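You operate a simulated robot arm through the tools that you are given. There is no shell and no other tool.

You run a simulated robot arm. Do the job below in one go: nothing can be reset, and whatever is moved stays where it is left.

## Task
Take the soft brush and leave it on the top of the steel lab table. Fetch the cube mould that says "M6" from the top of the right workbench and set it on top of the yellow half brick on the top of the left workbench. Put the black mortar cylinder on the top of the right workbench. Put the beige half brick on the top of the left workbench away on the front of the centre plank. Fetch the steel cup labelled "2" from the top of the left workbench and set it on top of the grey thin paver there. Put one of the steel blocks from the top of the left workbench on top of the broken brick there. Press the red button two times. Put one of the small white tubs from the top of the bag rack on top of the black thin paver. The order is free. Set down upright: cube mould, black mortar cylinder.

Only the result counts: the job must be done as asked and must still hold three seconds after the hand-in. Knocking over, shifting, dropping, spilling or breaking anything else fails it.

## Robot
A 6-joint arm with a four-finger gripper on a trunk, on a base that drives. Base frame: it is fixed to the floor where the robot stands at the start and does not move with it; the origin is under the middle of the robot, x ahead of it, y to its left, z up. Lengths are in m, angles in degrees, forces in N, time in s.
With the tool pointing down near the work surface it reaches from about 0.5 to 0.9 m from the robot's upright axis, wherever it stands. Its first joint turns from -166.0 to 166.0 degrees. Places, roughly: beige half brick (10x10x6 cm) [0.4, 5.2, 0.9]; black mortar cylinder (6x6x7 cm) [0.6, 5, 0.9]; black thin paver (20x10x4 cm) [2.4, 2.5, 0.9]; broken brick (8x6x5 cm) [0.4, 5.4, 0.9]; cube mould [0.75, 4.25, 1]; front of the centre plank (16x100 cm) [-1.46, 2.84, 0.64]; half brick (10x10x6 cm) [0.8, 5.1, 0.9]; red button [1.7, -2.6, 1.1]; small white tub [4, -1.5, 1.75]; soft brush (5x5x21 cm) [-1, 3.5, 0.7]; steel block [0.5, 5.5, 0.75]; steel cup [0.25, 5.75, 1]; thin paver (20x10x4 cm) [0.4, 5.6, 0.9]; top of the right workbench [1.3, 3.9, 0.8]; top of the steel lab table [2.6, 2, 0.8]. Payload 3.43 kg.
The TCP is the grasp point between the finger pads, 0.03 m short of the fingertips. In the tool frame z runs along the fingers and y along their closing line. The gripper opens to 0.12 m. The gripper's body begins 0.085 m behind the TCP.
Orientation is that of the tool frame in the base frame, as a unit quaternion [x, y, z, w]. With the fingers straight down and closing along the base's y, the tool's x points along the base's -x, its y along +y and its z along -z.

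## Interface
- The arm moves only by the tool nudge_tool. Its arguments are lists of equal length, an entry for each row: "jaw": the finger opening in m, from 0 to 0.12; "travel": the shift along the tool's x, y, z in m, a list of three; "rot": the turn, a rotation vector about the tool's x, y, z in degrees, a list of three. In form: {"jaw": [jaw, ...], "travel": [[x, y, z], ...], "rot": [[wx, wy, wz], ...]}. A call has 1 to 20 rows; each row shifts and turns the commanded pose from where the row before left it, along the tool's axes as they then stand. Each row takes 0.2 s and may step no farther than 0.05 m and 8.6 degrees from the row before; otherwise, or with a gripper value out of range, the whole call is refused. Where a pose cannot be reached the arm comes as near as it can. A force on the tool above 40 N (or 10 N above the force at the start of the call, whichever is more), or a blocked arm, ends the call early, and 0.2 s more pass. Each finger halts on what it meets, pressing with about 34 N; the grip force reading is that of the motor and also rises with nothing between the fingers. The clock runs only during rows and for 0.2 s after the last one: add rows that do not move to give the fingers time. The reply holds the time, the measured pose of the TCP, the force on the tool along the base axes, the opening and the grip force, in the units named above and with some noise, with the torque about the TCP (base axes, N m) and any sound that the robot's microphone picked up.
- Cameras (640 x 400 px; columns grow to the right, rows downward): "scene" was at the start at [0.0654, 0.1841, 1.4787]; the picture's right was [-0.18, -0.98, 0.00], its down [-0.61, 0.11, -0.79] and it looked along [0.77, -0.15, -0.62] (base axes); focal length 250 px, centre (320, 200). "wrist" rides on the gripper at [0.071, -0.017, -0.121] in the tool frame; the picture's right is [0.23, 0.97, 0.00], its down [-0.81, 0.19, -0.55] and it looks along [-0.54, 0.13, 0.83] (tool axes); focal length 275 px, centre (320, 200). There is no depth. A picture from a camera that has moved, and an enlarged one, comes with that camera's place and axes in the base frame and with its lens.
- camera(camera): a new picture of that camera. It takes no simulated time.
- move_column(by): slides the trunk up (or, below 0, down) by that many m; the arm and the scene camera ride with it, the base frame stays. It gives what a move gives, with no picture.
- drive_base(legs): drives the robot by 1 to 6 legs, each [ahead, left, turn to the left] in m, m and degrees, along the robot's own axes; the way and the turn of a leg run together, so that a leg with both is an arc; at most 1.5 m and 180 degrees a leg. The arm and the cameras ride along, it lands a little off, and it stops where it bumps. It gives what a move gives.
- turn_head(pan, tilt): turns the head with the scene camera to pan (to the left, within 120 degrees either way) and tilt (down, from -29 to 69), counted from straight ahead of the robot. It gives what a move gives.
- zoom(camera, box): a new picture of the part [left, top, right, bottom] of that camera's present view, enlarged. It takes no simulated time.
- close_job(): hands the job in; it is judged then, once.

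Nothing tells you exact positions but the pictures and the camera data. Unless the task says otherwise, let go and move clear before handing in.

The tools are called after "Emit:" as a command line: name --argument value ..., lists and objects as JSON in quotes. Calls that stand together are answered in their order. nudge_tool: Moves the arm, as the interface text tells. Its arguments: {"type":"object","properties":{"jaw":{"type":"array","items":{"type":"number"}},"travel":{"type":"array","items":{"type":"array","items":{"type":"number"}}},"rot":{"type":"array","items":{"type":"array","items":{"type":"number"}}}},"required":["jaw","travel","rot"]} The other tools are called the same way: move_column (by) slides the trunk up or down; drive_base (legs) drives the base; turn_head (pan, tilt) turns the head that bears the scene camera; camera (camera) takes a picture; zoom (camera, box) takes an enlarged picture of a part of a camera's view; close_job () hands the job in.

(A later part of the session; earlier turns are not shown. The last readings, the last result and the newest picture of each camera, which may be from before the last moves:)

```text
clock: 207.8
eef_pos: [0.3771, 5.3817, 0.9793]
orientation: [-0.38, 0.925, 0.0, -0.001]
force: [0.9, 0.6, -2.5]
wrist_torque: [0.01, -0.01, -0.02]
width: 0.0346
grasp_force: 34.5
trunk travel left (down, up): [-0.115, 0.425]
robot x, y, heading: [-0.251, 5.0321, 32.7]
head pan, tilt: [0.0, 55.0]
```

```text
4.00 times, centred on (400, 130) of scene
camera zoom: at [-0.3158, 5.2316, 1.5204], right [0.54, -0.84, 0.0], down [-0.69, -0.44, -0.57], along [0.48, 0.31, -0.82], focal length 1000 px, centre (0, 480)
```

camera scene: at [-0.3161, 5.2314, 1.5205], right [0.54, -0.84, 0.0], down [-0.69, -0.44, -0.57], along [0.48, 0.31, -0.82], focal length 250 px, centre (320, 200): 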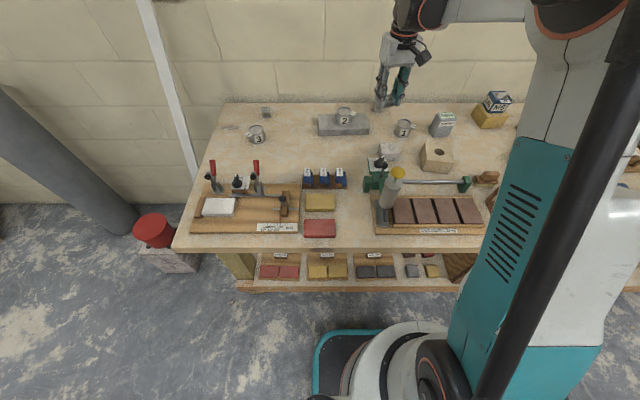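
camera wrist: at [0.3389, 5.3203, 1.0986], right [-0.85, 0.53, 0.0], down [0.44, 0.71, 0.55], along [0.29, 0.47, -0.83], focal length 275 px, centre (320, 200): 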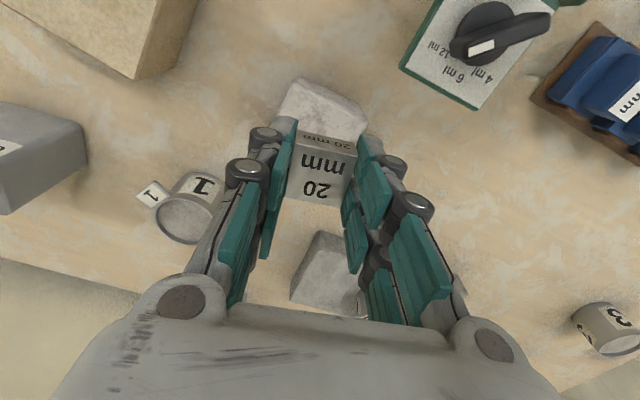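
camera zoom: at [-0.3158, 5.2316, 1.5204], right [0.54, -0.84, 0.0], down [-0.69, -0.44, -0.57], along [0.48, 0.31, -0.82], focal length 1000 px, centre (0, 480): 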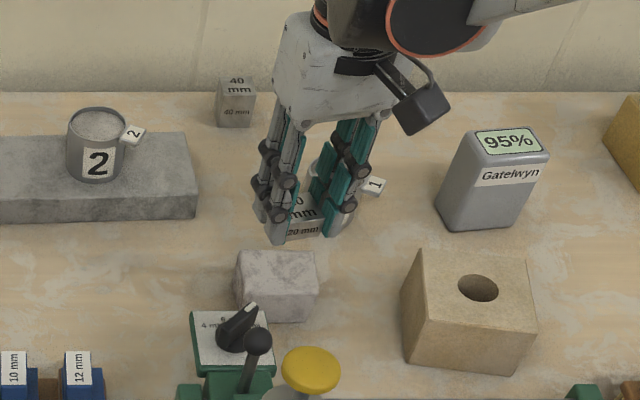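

Emit:
nudge_tool --jaw '[0.02, 0.02]' --travel '[[0, 0, 0.018], [0, 0, 0.016]]' --rot '[[0, 0, 0], [0, 0, 0]]'

Emit:
nudge_tool --jaw '[0.02, 0.02]' --travel '[[0, 0, 0.003], [0, 0, 0.002]]' --rot '[[0, 0, 0], [0, 0, 0]]'

Emit:
nudge_tool --jaw '[0.02, 0.02]' --travel '[[0, 0, 0.002], [0, 0, 0.002]]' --rot '[[0, 0, 0], [0, 0, 0]]'

Emit:
zoom --camera "scene" --box '[370, 100, 430, 170]'

```text
clock: 208.4
eef_pos: [0.3789, 5.3823, 0.9411]
orientation: [-0.382, 0.924, 0.0, 0.0]
force: [0.7, 0.6, -1.3]
wrist_torque: [-0.01, -0.01, 0.01]
width: 0.0349
grasp_force: 34.3
trunk travel left (down, up): [-0.115, 0.425]
robot x, y, heading: [-0.2486, 5.0353, 33.0]
head pan, tilt: [0.0, 55.0]
```

```text
clock: 209.0
eef_pos: [0.3775, 5.3834, 0.9367]
orientation: [-0.383, 0.924, -0.001, 0.001]
force: [1.1, 0.3, -2.5]
wrist_torque: [0.01, 0.04, 0.0]
width: 0.0345
grasp_force: 34.0
trunk travel left (down, up): [-0.115, 0.425]
robot x, y, heading: [-0.2514, 5.0305, 32.9]
head pan, tilt: [0.0, 55.0]
```

```text
clock: 209.6
eef_pos: [0.378, 5.3819, 0.9341]
orientation: [-0.382, 0.924, -0.001, 0.0]
force: [0.3, 0.6, -1.8]
wrist_torque: [0.03, -0.01, 0.0]
width: 0.0347
grasp_force: 34.1
trunk travel left (down, up): [-0.115, 0.425]
robot x, y, heading: [-0.2529, 5.0359, 33.1]
head pan, tilt: [0.0, 55.0]
```

```text
5.71 times, centred on (400, 135) of scene
camera zoom: at [-0.3161, 5.2316, 1.5204], right [0.54, -0.84, 0.0], down [-0.69, -0.44, -0.57], along [0.48, 0.31, -0.82], focal length 1428 px, centre (-137, 571)
```

zoom: 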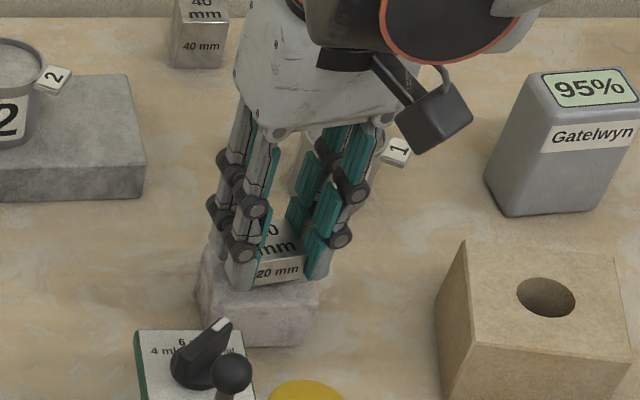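

Emit:
nudge_tool --jaw '[0.02, 0.02]' --travel '[[0, 0, 0.002], [0, 0, 0.001]]' --rot '[[0, 0, 0], [0, 0, 0]]'

Emit:
nudge_tool --jaw '[0.02, 0.02]' --travel '[[0, 0, 0.002], [0, 0, 0.001]]' --rot '[[0, 0, 0], [0, 0, 0]]'

```text
clock: 210.2
eef_pos: [0.378, 5.3827, 0.9293]
orientation: [-0.382, 0.924, 0.0, 0.0]
force: [-0.7, 0.7, -1.6]
wrist_torque: [-0.01, -0.01, -0.05]
width: 0.0349
grasp_force: 34.0
trunk travel left (down, up): [-0.115, 0.425]
robot x, y, heading: [-0.2511, 5.0362, 32.8]
head pan, tilt: [0.0, 55.0]
```

```text
clock: 210.8
eef_pos: [0.3767, 5.3831, 0.9274]
orientation: [-0.382, 0.924, 0.0, 0.0]
force: [-0.2, -0.5, -2.0]
wrist_torque: [0.01, -0.04, 0.02]
width: 0.0346
grasp_force: 34.0
trunk travel left (down, up): [-0.115, 0.425]
robot x, y, heading: [-0.2542, 5.0414, 33.0]
head pan, tilt: [0.0, 55.0]
```

Emit:
nudge_tool --jaw '[0.02, 0.02]' --travel '[[0, 0, 0.002], [0, 0, 0.001]]' --rot '[[0, 0, 0], [0, 0, 0]]'

Emit:
zoom --camera "scene" --box '[370, 100, 430, 170]'

Emit:
camera --camera "wrist"

```text
clock: 211.4
eef_pos: [0.3772, 5.3823, 0.9262]
orientation: [-0.381, 0.925, -0.001, 0.001]
force: [2.8, 1.2, 19.9]
wrist_torque: [0.33, -0.43, -0.05]
width: 0.0347
grasp_force: 33.9
trunk travel left (down, up): [-0.115, 0.425]
robot x, y, heading: [-0.2491, 5.036, 32.7]
head pan, tilt: [0.0, 55.0]
```

```text
5.71 times, centred on (400, 135) of scene
camera zoom: at [-0.3175, 5.2307, 1.5207], right [0.54, -0.84, 0.0], down [-0.69, -0.44, -0.57], along [0.48, 0.31, -0.82], focal length 1428 px, centre (-137, 571)
```

zoom: 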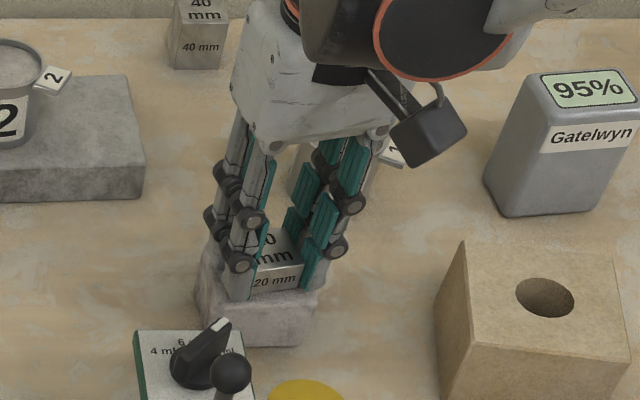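

```text
taken
camera wrist: at [0.339, 5.3202, 1.0466], right [-0.85, 0.53, 0.0], down [0.44, 0.71, 0.55], along [0.29, 0.47, -0.83], focal length 275 px, centre (320, 200)
```

wrist: 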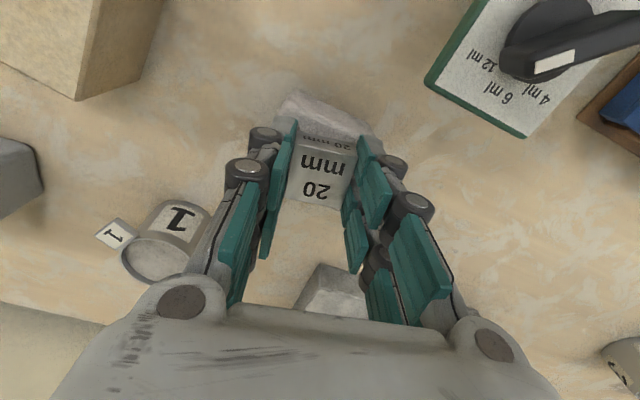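

Emit:
nudge_tool --jaw '[0.02, 0.036, 0.042, 0.05, 0.055, 0.055]' --travel '[[0, 0, -0.002], [0, 0, 0], [0, 0, 0], [0, 0, 0], [0, 0, 0], [0, 0, 0]]' --rot '[[0, 0, 0], [0, 0, 0], [0, 0, 0], [0, 0, 0], [0, 0, 0], [0, 0, 0]]'

Emit:
camera --camera "wrist"

Emit:
nudge_tool --jaw '[0.055, 0.055, 0.055, 0.055, 0.055]' --travel '[[0, 0, -0.01], [0, 0, -0.03], [0, 0, -0.04], [0, 0, -0.045], [0, 0, -0.045]]' --rot '[[0, 0, 0], [0, 0, 0], [0, 0, 0], [0, 0, 0], [0, 0, 0]]'

Emit:
camera --camera "wrist"

Emit:
zoom --camera "scene" --box '[340, 80, 460, 180]'

```text
clock: 212.8
eef_pos: [0.3775, 5.3828, 0.9254]
orientation: [-0.382, 0.924, 0.0, 0.0]
force: [0.2, 0.5, 0.4]
wrist_torque: [0.0, 0.03, 0.02]
width: 0.0553
grasp_force: 0.0
trunk travel left (down, up): [-0.115, 0.425]
robot x, y, heading: [-0.2525, 5.0361, 32.8]
head pan, tilt: [0.0, 55.0]
```

```text
taken
camera wrist: at [0.3394, 5.3206, 1.0471], right [-0.85, 0.53, 0.0], down [0.44, 0.71, 0.55], along [0.29, 0.47, -0.83], focal length 275 px, centre (320, 200)
```

wrist: 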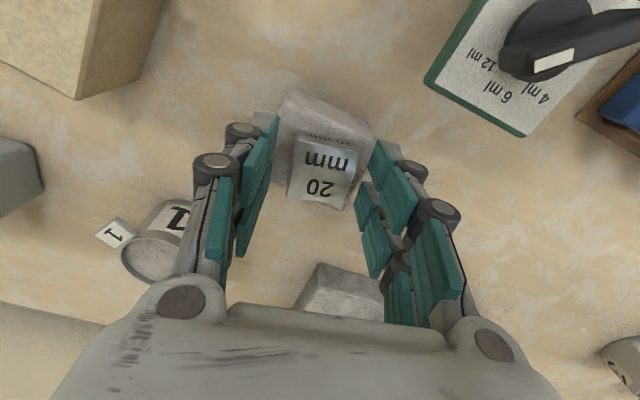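

```text
clock: 214.0
eef_pos: [0.3781, 5.3837, 1.0978]
orientation: [-0.382, 0.924, 0.001, 0.0]
force: [0.0, 0.1, -0.8]
wrist_torque: [0.0, -0.03, -0.04]
width: 0.0548
grasp_force: 0.1
trunk travel left (down, up): [-0.115, 0.425]
robot x, y, heading: [-0.2551, 5.0345, 33.0]
head pan, tilt: [0.0, 55.0]
```

```text
taken
camera wrist: at [0.3389, 5.3212, 1.2178], right [-0.85, 0.53, 0.0], down [0.44, 0.71, 0.55], along [0.29, 0.47, -0.83], focal length 275 px, centre (320, 200)
```

wrist: 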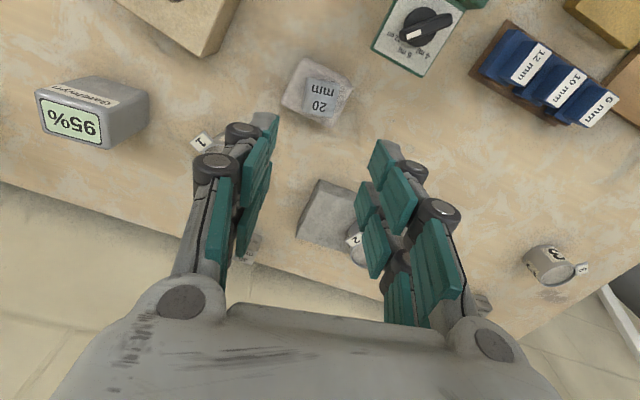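

```text
4.00 times, centred on (400, 130) of scene
camera zoom: at [-0.3165, 5.2314, 1.5205], right [0.54, -0.84, 0.0], down [-0.69, -0.44, -0.57], along [0.48, 0.31, -0.82], focal length 1000 px, centre (0, 480)
```

zoom: 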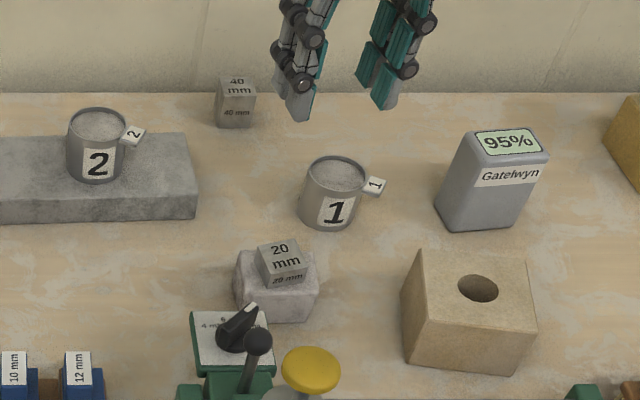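

Emit:
zoom --camera "scene" --box '[385, 130, 435, 165]'

Emit:
zoom --camera "wrist" --box '[260, 40, 380, 140]'

```text
11.43 times, centred on (410, 148) of scene
camera zoom: at [-0.3165, 5.2314, 1.5205], right [0.54, -0.84, 0.0], down [-0.69, -0.44, -0.57], along [0.48, 0.31, -0.82], focal length 2857 px, centre (-709, 800)
```

zoom: 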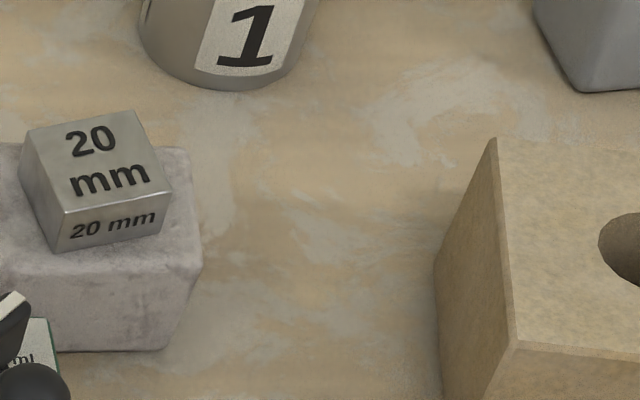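

```text
4.00 times, centred on (320, 90) of wrist
camera zoom: at [0.3389, 5.3212, 1.2178], right [-0.85, 0.53, 0.0], down [0.44, 0.71, 0.55], along [0.29, 0.47, -0.83], focal length 1101 px, centre (320, 640)
```

zoom: 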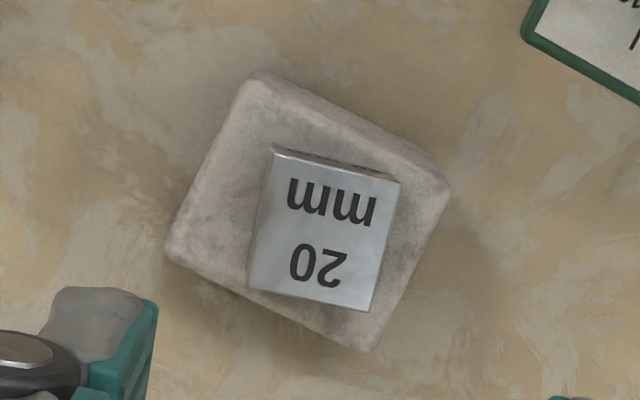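

The steel block sits well on the broken brick. Next is the black mortar cylinder near (0.607, 4.976); I'll raise the arm and slide right.

Emit:
nudge_tool --jaw '[0.1, 0.1]' --travel '[[0, 0, -0.035], [0, 0, -0.035]]' --rot '[[0, 0, 0], [0, 0, 0]]'

Emit:
drive_base --legs '[[0, -0.43, 0]]'

Emit:
camera --camera "wrist"

Emit:
camera --camera "scene"

```text
clock: 214.6
eef_pos: [0.3799, 5.3857, 1.1689]
orientation: [-0.383, 0.924, 0.0, 0.0]
force: [0.5, -0.3, -0.8]
wrist_torque: [0.02, -0.05, 0.01]
width: 0.1
grasp_force: 0.5
trunk travel left (down, up): [-0.115, 0.425]
robot x, y, heading: [-0.2542, 5.0341, 33.0]
head pan, tilt: [0.0, 55.0]
```

```text
clock: 217.1
eef_pos: [0.6049, 5.036, 1.1676]
orientation: [-0.384, 0.923, 0.001, 0.0]
force: [-0.2, 0.8, 1.1]
wrist_torque: [-0.02, 0.02, -0.03]
width: 0.1001
grasp_force: 0.2
trunk travel left (down, up): [-0.115, 0.425]
robot x, y, heading: [-0.0276, 4.6887, 33.0]
head pan, tilt: [0.0, 55.0]
```

```text
taken
camera wrist: at [0.5675, 4.9743, 1.2886], right [-0.85, 0.52, 0.0], down [0.44, 0.71, 0.55], along [0.29, 0.47, -0.83], focal length 275 px, centre (320, 200)
```

wrist: 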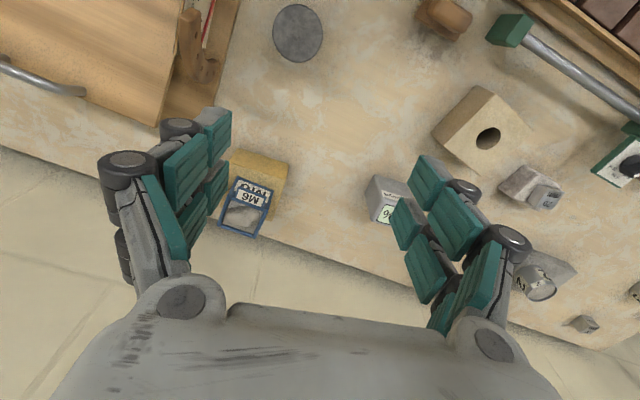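

```text
taken
camera scene: at [-0.0894, 4.8804, 1.5205], right [0.55, -0.84, 0.0], down [-0.69, -0.45, -0.57], along [0.48, 0.31, -0.82], focal length 250 px, centre (320, 200)
```

scene: 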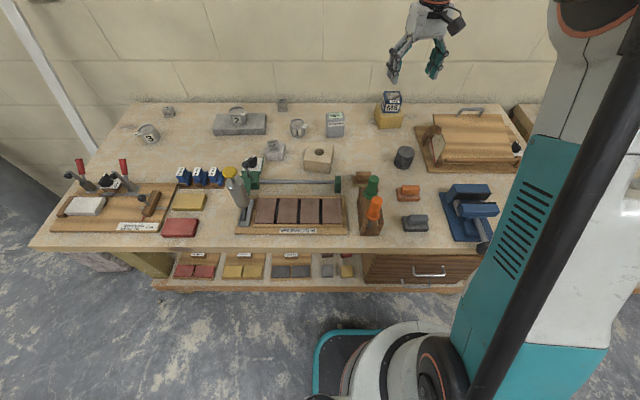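

Emit:
nudge_tool --jaw '[0.1, 0.1, 0.09, 0.09, 0.085]' --travel '[[0.025, -0.0185, 0], [0.025, -0.0185, 0], [0, 0, 0.045], [0, 0, 0.045], [0, 0, 0.045]]' --rot '[[0, 0, 0], [0, 0, 0], [0, 0, 0], [0, 0, 0], [0, 0, 0]]'

Emit:
camera --camera "wrist"

Emit:
zoom --camera "scene" --box '[350, 80, 490, 200]'

```text
clock: 218.3
eef_pos: [0.5985, 4.9758, 1.0308]
orientation: [-0.384, 0.923, 0.0, 0.0]
force: [-0.7, -0.5, 1.0]
wrist_torque: [0.03, -0.04, -0.02]
width: 0.0848
grasp_force: 0.0
trunk travel left (down, up): [-0.115, 0.425]
robot x, y, heading: [-0.026, 4.6826, 33.2]
head pan, tilt: [0.0, 55.0]
```

```text
taken
camera wrist: at [0.5611, 4.9134, 1.1525], right [-0.85, 0.52, 0.0], down [0.44, 0.71, 0.55], along [0.29, 0.47, -0.83], focal length 275 px, centre (320, 200)
```

wrist: 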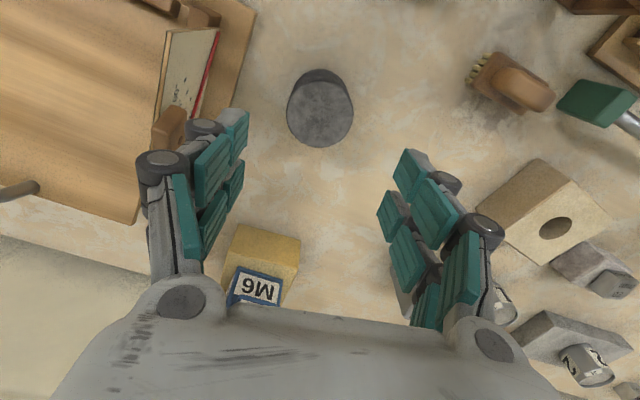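

```text
3.33 times, centred on (420, 140) of scene
camera zoom: at [-0.0895, 4.8803, 1.5204], right [0.55, -0.84, 0.0], down [-0.69, -0.45, -0.57], along [0.48, 0.31, -0.82], focal length 833 px, centre (-13, 400)
```

zoom: 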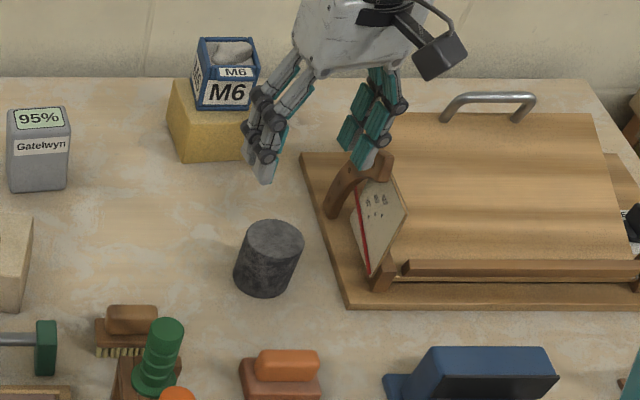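

Emit:
nudge_tool --jaw '[0.08, 0.08, 0.08]' --travel '[[0.005, 0, 0.03], [0, 0, 0.03], [0, 0, 0.03]]' --rot '[[0, 0, 0], [0, 0, 0], [0, 0, 0]]'

Emit:
camera --camera "wrist"

Emit:
zoom --camera "scene" --box '[390, 110, 470, 190]'

```text
clock: 219.1
eef_pos: [0.5951, 4.9717, 0.9428]
orientation: [-0.383, 0.924, 0.001, 0.0]
force: [-0.1, 0.8, 0.7]
wrist_torque: [0.03, 0.0, -0.01]
width: 0.08
grasp_force: 0.1
trunk travel left (down, up): [-0.115, 0.425]
robot x, y, heading: [-0.025, 4.6876, 33.2]
head pan, tilt: [0.0, 55.0]
```

```text
taken
camera wrist: at [0.5566, 4.9091, 1.0628], right [-0.85, 0.52, 0.0], down [0.44, 0.71, 0.55], along [0.29, 0.47, -0.83], focal length 275 px, centre (320, 200)
```

wrist: 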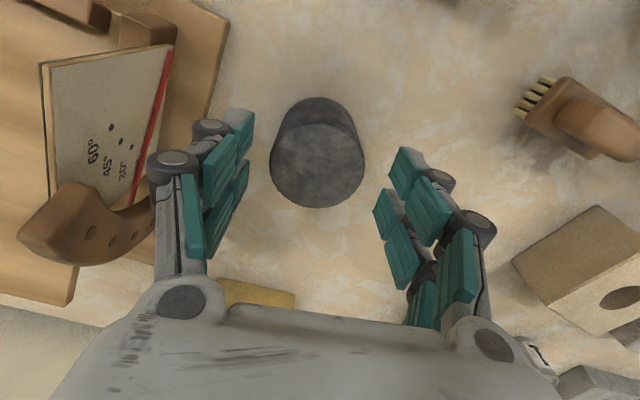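

```text
5.00 times, centred on (430, 150) of scene
camera zoom: at [-0.0894, 4.8805, 1.5204], right [0.55, -0.84, 0.0], down [-0.69, -0.45, -0.57], along [0.48, 0.31, -0.82], focal length 1250 px, centre (-230, 450)
```

zoom: 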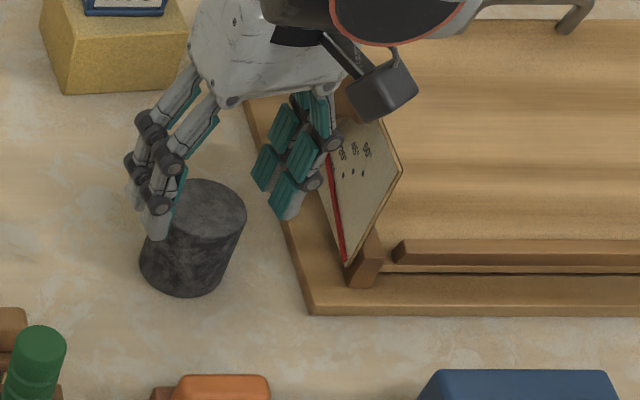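

Emit:
nudge_tool --jaw '[0.08, 0.08, 0.08]' --travel '[[0, -0.001, 0.025], [0, 0, 0.02], [0, 0, 0.01]]' --rot '[[0, 0, 0], [0, 0, 0], [0, 0, 0]]'

Emit:
nudge_tool --jaw '[0.07, 0.06, 0.05, 0.04, 0.04]' --travel '[[0, 0, 0], [0, 0, 0], [0, 0, 0], [0, 0, 0], [0, 0, 0]]' --rot '[[0, 0, 0], [0, 0, 0], [0, 0, 0], [0, 0, 0], [0, 0, 0]]'

Emit:
camera --camera "wrist"

Emit:
zoom --camera "scene" --box '[390, 110, 470, 190]'

```text
clock: 219.9
eef_pos: [0.5943, 4.969, 0.8893]
orientation: [-0.383, 0.924, 0.0, 0.0]
force: [-0.2, 0.0, -0.3]
wrist_torque: [-0.02, 0.01, -0.02]
width: 0.0801
grasp_force: 0.0
trunk travel left (down, up): [-0.115, 0.425]
robot x, y, heading: [-0.02, 4.6863, 32.9]
head pan, tilt: [0.0, 55.0]
```

```text
clock: 221.1
eef_pos: [0.5951, 4.969, 0.8876]
orientation: [-0.384, 0.923, -0.001, -0.001]
force: [-0.3, 1.3, 1.0]
wrist_torque: [0.08, 0.06, 0.08]
width: 0.0584
grasp_force: 34.0
trunk travel left (down, up): [-0.115, 0.425]
robot x, y, heading: [-0.0281, 4.6834, 33.0]
head pan, tilt: [0.0, 55.0]
```

```text
taken
camera wrist: at [0.5559, 4.9075, 1.0085], right [-0.85, 0.52, 0.0], down [0.44, 0.71, 0.55], along [0.29, 0.47, -0.83], focal length 275 px, centre (320, 200)
```

wrist: 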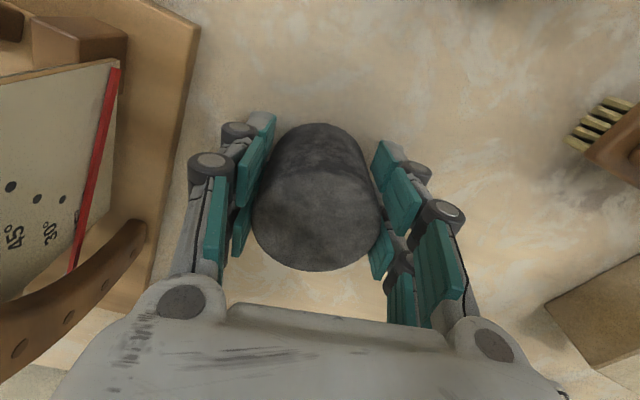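

```text
5.00 times, centred on (430, 150) of scene
camera zoom: at [-0.0896, 4.8805, 1.5204], right [0.55, -0.84, 0.0], down [-0.69, -0.45, -0.57], along [0.48, 0.31, -0.82], focal length 1250 px, centre (-230, 450)
```

zoom: 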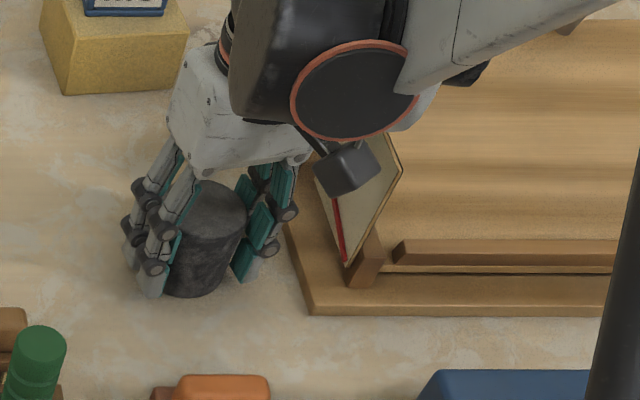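

The cylinder is gripped. I'll lift it clear and drive right to the spot on the right workbench where M6 stood.

Emit:
nudge_tool --jaw '[0.04, 0.04, 0.04, 0.04, 0.04, 0.04, 0.04]' --travel '[[0, 0, -0.01], [0, 0, -0.03], [0, 0, -0.045], [0, 0, -0.045], [0, 0, -0.045], [0, 0, -0.045], [0, 0, -0.04]]' --rot '[[0, 0, 0], [0, 0, 0], [0, 0, 0], [0, 0, 0], [0, 0, 0], [0, 0, 0], [0, 0, 0]]'

Emit:
drive_base --legs '[[-0.11, 0, 0], [0, -0.665, 0]]'

Emit:
turn_head --pan -10 --tilt 50

Emit:
camera --camera "scene"

Emit:
camera --camera "wrist"

```text
clock: 222.7
eef_pos: [0.5967, 4.9728, 1.1512]
orientation: [-0.384, 0.923, 0.0, 0.0]
force: [0.1, -0.2, -3.6]
wrist_torque: [0.0, -0.01, 0.0]
width: 0.0585
grasp_force: 33.5
trunk travel left (down, up): [-0.115, 0.425]
robot x, y, heading: [-0.0216, 4.6841, 33.0]
head pan, tilt: [0.0, 55.0]
```

```text
clock: 227.3
eef_pos: [0.8772, 4.3466, 1.1514]
orientation: [-0.385, 0.923, 0.0, 0.0]
force: [0.3, 0.0, -2.6]
wrist_torque: [0.0, -0.03, 0.01]
width: 0.0582
grasp_force: 34.0
trunk travel left (down, up): [-0.115, 0.425]
robot x, y, heading: [0.2546, 4.0573, 33.3]
head pan, tilt: [0.0, 55.0]
```

```text
clock: 228.0
eef_pos: [0.8778, 4.3466, 1.1501]
orientation: [-0.385, 0.923, 0.0, 0.001]
force: [-0.2, -0.5, -3.2]
wrist_torque: [-0.03, 0.02, 0.03]
width: 0.0582
grasp_force: 33.3
trunk travel left (down, up): [-0.115, 0.425]
robot x, y, heading: [0.2578, 4.0575, 33.5]
head pan, tilt: [-10.0, 50.0]
```

```text
taken
camera scene: at [0.2013, 4.2453, 1.5269], right [0.4, -0.92, 0.0], down [-0.7, -0.3, -0.64], along [0.59, 0.25, -0.77], focal length 250 px, centre (320, 200)
```

scene: 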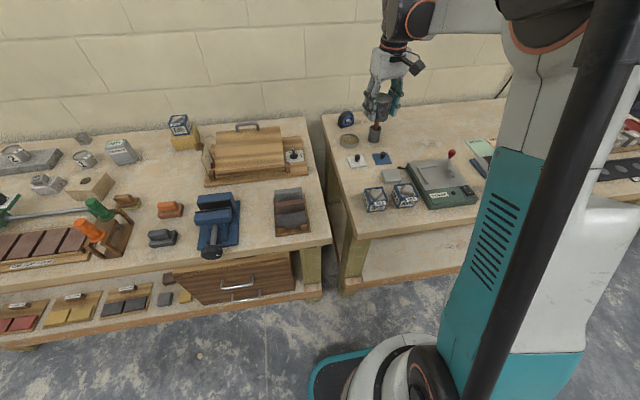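

```text
taken
camera wrist: at [0.8389, 4.2847, 1.2714], right [-0.85, 0.52, 0.0], down [0.43, 0.71, 0.55], along [0.29, 0.47, -0.83], focal length 275 px, centre (320, 200)
```

wrist: 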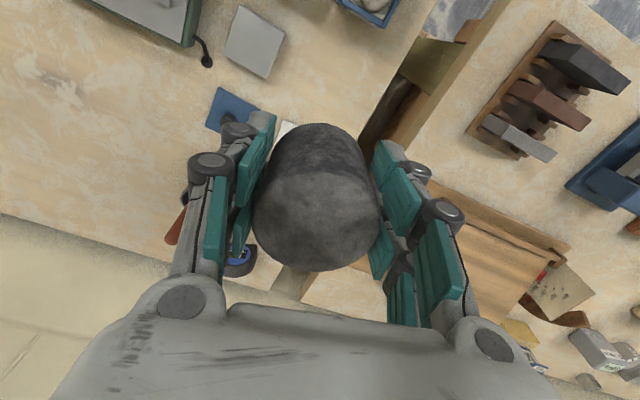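

Emit:
nudge_tool --jaw '[0.04, 0.04, 0.04, 0.04, 0.04]' --travel '[[0, 0.003, 0.045], [0, 0, 0.045], [0, 0, 0.045], [0, 0, 0.045], [0, 0, 0.04]]' --rot '[[0, 0, 0], [0, 0, 0], [0, 0, 0], [0, 0, 0], [0, 0, 0]]'

Emit:
camera --camera "wrist"

Emit:
zoom --camera "scene" --box '[320, 90, 450, 220]'

```text
clock: 229.2
eef_pos: [0.8762, 4.3511, 0.9263]
orientation: [-0.385, 0.923, 0.0, -0.001]
force: [0.3, -0.4, -3.6]
wrist_torque: [0.01, 0.02, -0.01]
width: 0.0581
grasp_force: 33.5
trunk travel left (down, up): [-0.115, 0.425]
robot x, y, heading: [0.2561, 4.0593, 33.4]
head pan, tilt: [-10.0, 50.0]
```

```text
taken
camera wrist: at [0.8385, 4.2887, 1.0468], right [-0.85, 0.52, 0.0], down [0.43, 0.71, 0.55], along [0.29, 0.47, -0.83], focal length 275 px, centre (320, 200)
```

wrist: 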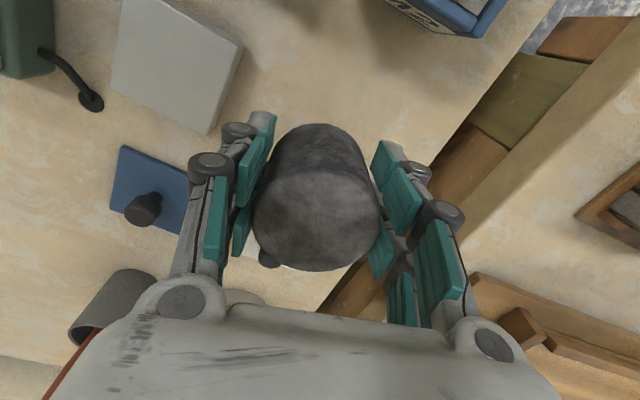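

```text
3.08 times, centred on (385, 155) of scene
camera zoom: at [0.2016, 4.2454, 1.5269], right [0.4, -0.92, 0.0], down [-0.7, -0.3, -0.64], along [0.59, 0.25, -0.77], focal length 769 px, centre (120, 338)
```

zoom: 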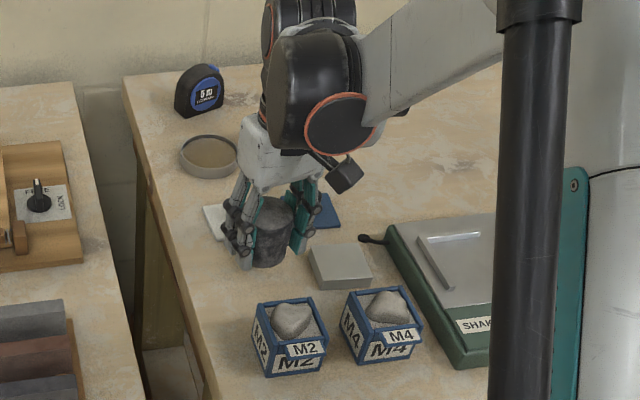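

Emit:
nudge_tool --jaw '[0.04, 0.04]' --travel '[[0, 0, 0.018], [0, 0, 0.012]]' --rot '[[0, 0, 0], [0, 0, 0]]'

Emit:
nudge_tool --jaw '[0.04, 0.04]' --travel '[[0, 0, 0.003], [0, 0, 0.001]]' --rot '[[0, 0, 0], [0, 0, 0]]'

Emit:
nudge_tool --jaw '[0.04, 0.04]' --travel '[[0, 0, 0.002], [0, 0, 0.001]]' --rot '[[0, 0, 0], [0, 0, 0]]'

```text
clock: 229.8
eef_pos: [0.8757, 4.3494, 0.8993]
orientation: [-0.385, 0.923, 0.001, 0.0]
force: [0.0, 0.2, -4.1]
wrist_torque: [-0.02, 0.07, 0.0]
width: 0.0581
grasp_force: 33.6
trunk travel left (down, up): [-0.115, 0.425]
robot x, y, heading: [0.2561, 4.0579, 33.2]
head pan, tilt: [-10.0, 50.0]
```

```text
clock: 230.4
eef_pos: [0.8753, 4.3484, 0.8963]
orientation: [-0.385, 0.923, 0.0, 0.001]
force: [-0.4, 0.3, -2.3]
wrist_torque: [0.01, 0.03, 0.01]
width: 0.0583
grasp_force: 33.9
trunk travel left (down, up): [-0.115, 0.425]
robot x, y, heading: [0.2552, 4.0548, 33.2]
head pan, tilt: [-10.0, 50.0]
```

```text
clock: 231.0
eef_pos: [0.8741, 4.3486, 0.8947]
orientation: [-0.386, 0.923, 0.0, 0.0]
force: [0.3, 0.0, -2.6]
wrist_torque: [0.0, 0.05, -0.03]
width: 0.0582
grasp_force: 34.1
trunk travel left (down, up): [-0.115, 0.425]
robot x, y, heading: [0.2553, 4.0579, 33.2]
head pan, tilt: [-10.0, 50.0]
```

Emit:
nudge_tool --jaw '[0.04, 0.04]' --travel '[[0, 0, 0.002], [0, 0, 0.001]]' --rot '[[0, 0, 0], [0, 0, 0]]'

Emit:
nudge_tool --jaw '[0.04, 0.04]' --travel '[[0, 0, 0.002], [0, 0, 0.001]]' --rot '[[0, 0, 0], [0, 0, 0]]'

```text
clock: 231.6
eef_pos: [0.8741, 4.3494, 0.8902]
orientation: [-0.385, 0.923, 0.0, 0.0]
force: [0.1, -0.1, -4.0]
wrist_torque: [-0.01, 0.05, -0.01]
width: 0.0578
grasp_force: 34.0
trunk travel left (down, up): [-0.115, 0.425]
robot x, y, heading: [0.2562, 4.0565, 33.4]
head pan, tilt: [-10.0, 50.0]
```

```text
clock: 232.2
eef_pos: [0.8736, 4.3498, 0.8871]
orientation: [-0.385, 0.923, -0.001, 0.002]
force: [2.4, 2.3, 6.0]
wrist_torque: [0.1, 0.11, -0.01]
width: 0.0579
grasp_force: 33.8
trunk travel left (down, up): [-0.115, 0.425]
robot x, y, heading: [0.2558, 4.0591, 33.6]
head pan, tilt: [-10.0, 50.0]
```

Contact with the bench. I'll open the fingers and lift away.

Emit:
nudge_tool --jaw '[0.05, 0.062, 0.07, 0.078, 0.078]' --travel '[[0, 0, 0], [0, 0, 0], [0, 0, 0], [0, 0, 0], [0, 0, 0]]' --rot '[[0, 0, 0], [0, 0, 0], [0, 0, 0], [0, 0, 0], [0, 0, 0]]'

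Emit:
nudge_tool --jaw '[0.078, 0.078, 0.078, 0.078, 0.078, 0.078]' --travel '[[0, 0, -0.01], [0, 0, -0.03], [0, 0, -0.045], [0, 0, -0.045], [0, 0, -0.045], [0, 0, -0.045]]' --rot '[[0, 0, 0], [0, 0, 0], [0, 0, 0], [0, 0, 0], [0, 0, 0], [0, 0, 0]]'

Emit:
camera --camera "wrist"

Emit:
zoom --camera "scene" --box '[320, 90, 450, 220]'

```text
clock: 233.4
eef_pos: [0.8746, 4.349, 0.8882]
orientation: [-0.385, 0.923, 0.001, 0.0]
force: [0.1, 0.1, 0.3]
wrist_torque: [0.01, 0.0, 0.01]
width: 0.0779
grasp_force: 0.1
trunk travel left (down, up): [-0.115, 0.425]
robot x, y, heading: [0.2568, 4.0577, 32.9]
head pan, tilt: [-10.0, 50.0]
```

```text
clock: 234.8
eef_pos: [0.8727, 4.3472, 1.109]
orientation: [-0.385, 0.923, -0.001, 0.001]
force: [0.7, -0.1, 0.0]
wrist_torque: [-0.01, -0.01, -0.07]
width: 0.0781
grasp_force: 0.2
trunk travel left (down, up): [-0.115, 0.425]
robot x, y, heading: [0.2516, 4.0584, 33.4]
head pan, tilt: [-10.0, 50.0]
```

```text
taken
camera wrist: at [0.8336, 4.2849, 1.2292], right [-0.85, 0.52, 0.0], down [0.43, 0.71, 0.55], along [0.29, 0.47, -0.83], focal length 275 px, centre (320, 200)
```

wrist: 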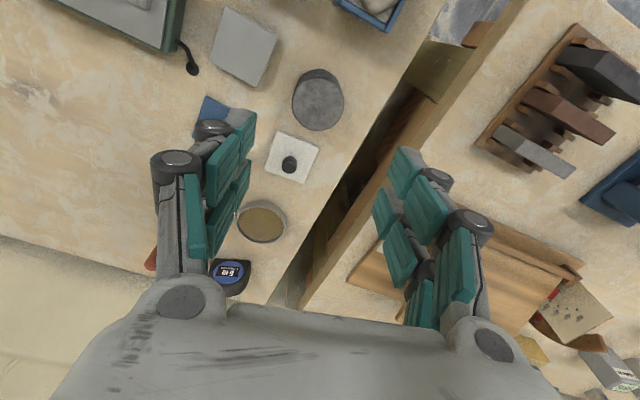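

```text
3.08 times, centred on (385, 155) of scene
camera zoom: at [0.2008, 4.245, 1.527], right [0.4, -0.92, 0.0], down [-0.7, -0.3, -0.64], along [0.59, 0.25, -0.77], focal length 769 px, centre (120, 338)
```

zoom: 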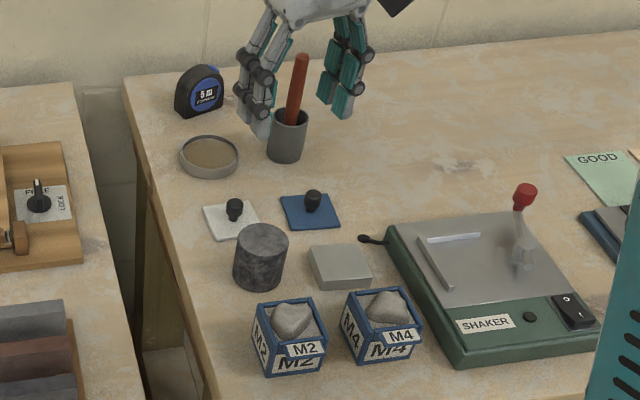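

The cylinder stands upright on the right bench. Next I fetch the beige half brick near (0.44, 5.225).

Emit:
nudge_tool --jaw '[0.12, 0.12]' --travel '[[0, 0, -0.03], [0, 0, -0.03]]' --rot '[[0, 0, 0], [0, 0, 0]]'

Emit:
drive_base --legs '[[0, 0.5, 0], [0.06, 0.47, 0]]'

Emit:
turn_head --pan 0 --tilt 55

Emit:
camera --camera "wrist"

Emit:
camera --camera "scene"

```text
clock: 235.4
eef_pos: [0.8719, 4.3471, 1.1676]
orientation: [-0.385, 0.923, -0.001, 0.001]
force: [-0.2, -0.7, -0.3]
wrist_torque: [0.0, 0.01, -0.01]
width: 0.1199
grasp_force: 0.0
trunk travel left (down, up): [-0.115, 0.425]
robot x, y, heading: [0.2589, 4.0549, 33.3]
head pan, tilt: [-10.0, 50.0]
```

```text
clock: 240.8
eef_pos: [0.4039, 5.1955, 1.1685]
orientation: [-0.37, 0.929, -0.002, 0.0]
force: [-0.8, -0.5, 0.0]
wrist_torque: [0.0, 0.01, -0.01]
width: 0.1202
grasp_force: 0.0
trunk travel left (down, up): [-0.115, 0.425]
robot x, y, heading: [-0.2194, 4.9246, 31.6]
head pan, tilt: [-10.0, 50.0]
```

```text
clock: 241.5
eef_pos: [0.4047, 5.1956, 1.1682]
orientation: [-0.371, 0.929, 0.0, 0.0]
force: [0.4, -0.4, -0.2]
wrist_torque: [0.01, 0.0, -0.01]
width: 0.1201
grasp_force: 0.0
trunk travel left (down, up): [-0.115, 0.425]
robot x, y, heading: [-0.2195, 4.9218, 31.7]
head pan, tilt: [0.0, 55.0]
```

```text
taken
camera wrist: at [0.3646, 5.1341, 1.289], right [-0.84, 0.55, 0.0], down [0.45, 0.7, 0.55], along [0.3, 0.46, -0.83], focal length 275 px, centre (320, 200)
```

wrist: 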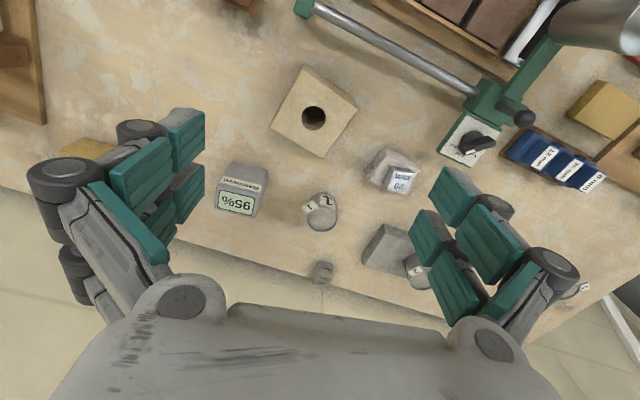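

```text
taken
camera scene: at [-0.2797, 5.122, 1.5205], right [0.52, -0.85, 0.0], down [-0.7, -0.43, -0.57], along [0.49, 0.3, -0.82], focal length 250 px, centre (320, 200)
```

scene: 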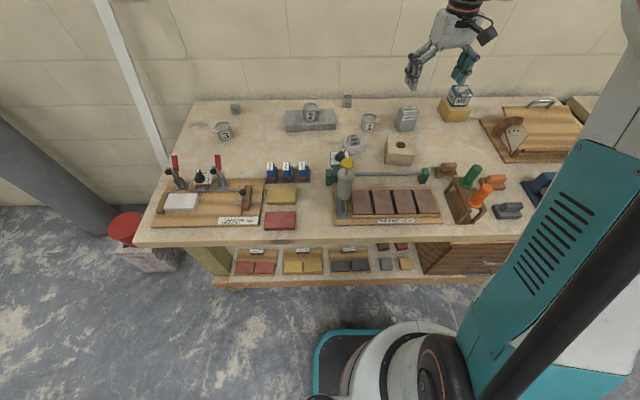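

Emit:
zoom --camera "wrist" --box '[240, 40, 400, 190]'

```text
2.67 times, centred on (320, 115) of wrist
camera zoom: at [0.3646, 5.1341, 1.289], right [-0.84, 0.55, 0.0], down [0.45, 0.7, 0.55], along [0.3, 0.46, -0.83], focal length 734 px, centre (320, 427)
```

zoom: 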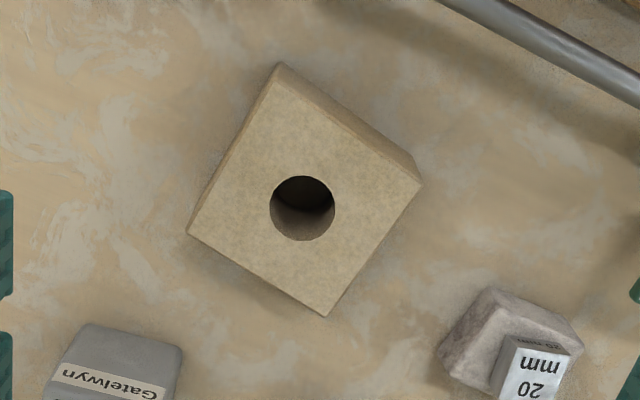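

The beige brick is about 8.7 cm square. To keep the fingers clear of the broken brick, I'll close along its other axis, so I turn the tool about -70°.

Emit:
nudge_tool --jaw '[0.12, 0.12, 0.12, 0.12, 0.12, 0.12, 0.12, 0.12, 0.12, 0.12]' --travel '[[-0.0457, 0.0022, 0], [0, 0, 0], [0, 0, 0], [0, 0, 0], [0, 0, 0], [0, 0, 0], [0, 0, 0], [0, 0, 0], [0, 0, 0], [0, 0, 0]]' --rot '[[0, 0, 0], [0, 0, -7.83], [0, 0, -7.83], [0, 0, -7.83], [0, 0, -7.83], [0, 0, -7.83], [0, 0, -7.83], [0, 0, -7.83], [0, 0, -7.83], [0, 0, -7.83]]'

Emit:
nudge_tool --jaw '[0.12, 0.12]' --travel '[[0, 0, 0.045], [0, 0, 0.045]]' --rot '[[0, 0, 0], [0, 0, 0]]'

Emit:
camera --camera "wrist"

Emit:
zoom --camera "scene" --box '[330, 60, 470, 200]'

```text
clock: 243.7
eef_pos: [0.4369, 5.2293, 1.1682]
orientation: [0.839, -0.544, -0.001, 0.0]
force: [-0.3, -0.3, 0.3]
wrist_torque: [-0.01, -0.03, 0.0]
width: 0.1199
grasp_force: 0.1
trunk travel left (down, up): [-0.115, 0.425]
robot x, y, heading: [-0.2174, 4.9234, 31.7]
head pan, tilt: [0.0, 55.0]
```

```text
clock: 244.3
eef_pos: [0.4375, 5.2283, 1.0766]
orientation: [0.838, -0.545, 0.001, 0.001]
force: [0.7, -0.1, -0.6]
wrist_torque: [0.03, 0.01, 0.03]
width: 0.1197
grasp_force: 0.0
trunk travel left (down, up): [-0.115, 0.425]
robot x, y, heading: [-0.2184, 4.9243, 31.5]
head pan, tilt: [0.0, 55.0]
```

```text
taken
camera wrist: at [0.4823, 5.1703, 1.1973], right [-0.79, -0.61, 0.0], down [-0.51, 0.66, 0.55], along [-0.33, 0.44, -0.83], focal length 275 px, centre (320, 200)
```

wrist: 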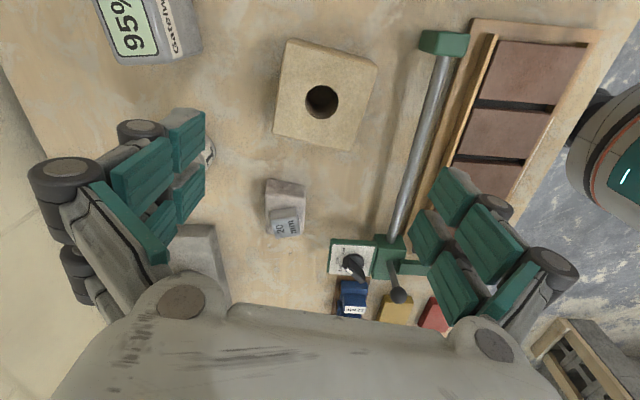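

```text
2.86 times, centred on (400, 130) of scene
camera zoom: at [-0.2794, 5.1222, 1.5204], right [0.52, -0.85, 0.0], down [-0.7, -0.43, -0.57], along [0.49, 0.3, -0.82], focal length 714 px, centre (91, 400)
```

zoom: 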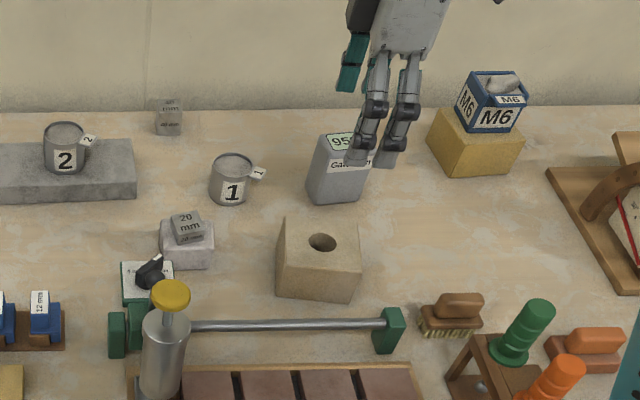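

Emit:
nudge_tool --jaw '[0.108, 0.108, 0.108]' --travel '[[0.0015, 0.002, 0.045], [0, 0, 0.045], [0, 0, 0.04]]' --rot '[[0, 0, 0], [0, 0, 0], [0, 0, 0]]'

Emit:
camera --camera "wrist"

Emit:
zoom --camera "scene" --box '[340, 80, 460, 190]'

```text
clock: 245.1
eef_pos: [0.4327, 5.2261, 0.9475]
orientation: [0.838, -0.545, 0.001, 0.0]
force: [-0.1, 0.5, -0.2]
wrist_torque: [-0.03, -0.04, -0.02]
width: 0.1078
grasp_force: 0.1
trunk travel left (down, up): [-0.115, 0.425]
robot x, y, heading: [-0.2203, 4.9234, 31.6]
head pan, tilt: [0.0, 55.0]
```

```text
taken
camera wrist: at [0.4778, 5.1679, 1.0684], right [-0.8, -0.61, 0.0], down [-0.51, 0.66, 0.55], along [-0.33, 0.44, -0.83], focal length 275 px, centre (320, 200)
```

wrist: 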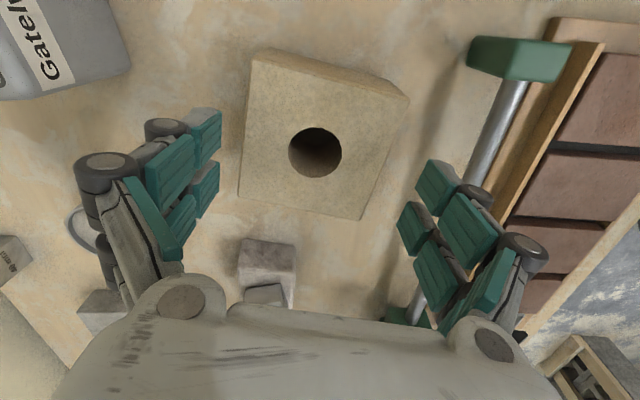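

```text
3.64 times, centred on (400, 135) of scene
camera zoom: at [-0.2796, 5.1221, 1.5204], right [0.52, -0.85, 0.0], down [-0.7, -0.43, -0.57], along [0.49, 0.3, -0.82], focal length 909 px, centre (29, 436)
```

zoom: 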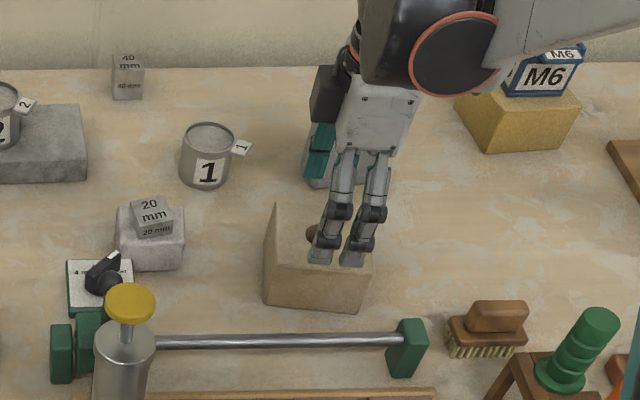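

Emit:
nudge_tool --jaw '[0.108, 0.108, 0.108]' --travel '[[0, -0.003, 0.025], [0, 0, 0.02], [0, 0, 0.017]]' --rot '[[0, 0, 0], [0, 0, 0], [0, 0, 0]]'

Emit:
camera --camera "wrist"

Emit:
zoom --camera "scene" --box '[340, 80, 460, 190]'

```text
clock: 245.9
eef_pos: [0.4383, 5.2257, 0.8859]
orientation: [0.838, -0.545, 0.0, 0.001]
force: [0.5, 1.2, -0.1]
wrist_torque: [-0.01, -0.03, 0.01]
width: 0.1079
grasp_force: 0.1
trunk travel left (down, up): [-0.115, 0.425]
robot x, y, heading: [-0.2236, 4.9231, 31.4]
head pan, tilt: [0.0, 55.0]
```

```text
taken
camera wrist: at [0.4826, 5.168, 1.0063], right [-0.8, -0.61, 0.0], down [-0.51, 0.66, 0.55], along [-0.33, 0.44, -0.83], focal length 275 px, centre (320, 200)
```

wrist: 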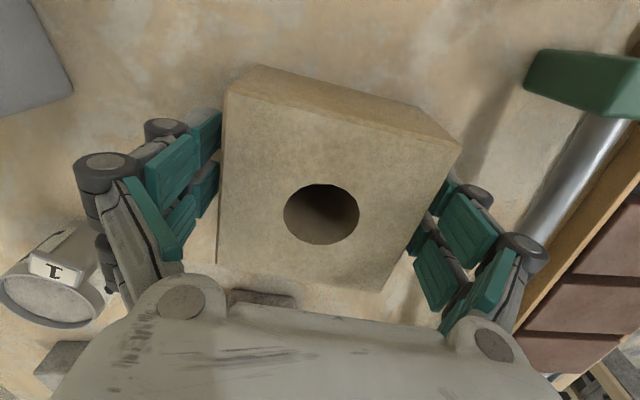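

```text
3.64 times, centred on (400, 135) of scene
camera zoom: at [-0.2798, 5.122, 1.5204], right [0.52, -0.85, 0.0], down [-0.7, -0.43, -0.57], along [0.49, 0.3, -0.82], focal length 909 px, centre (29, 436)
```

zoom: 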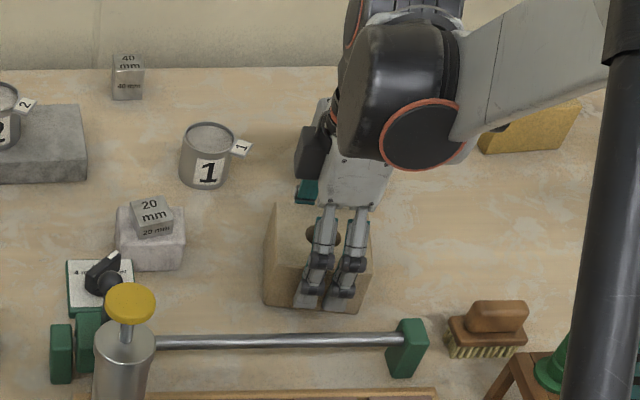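

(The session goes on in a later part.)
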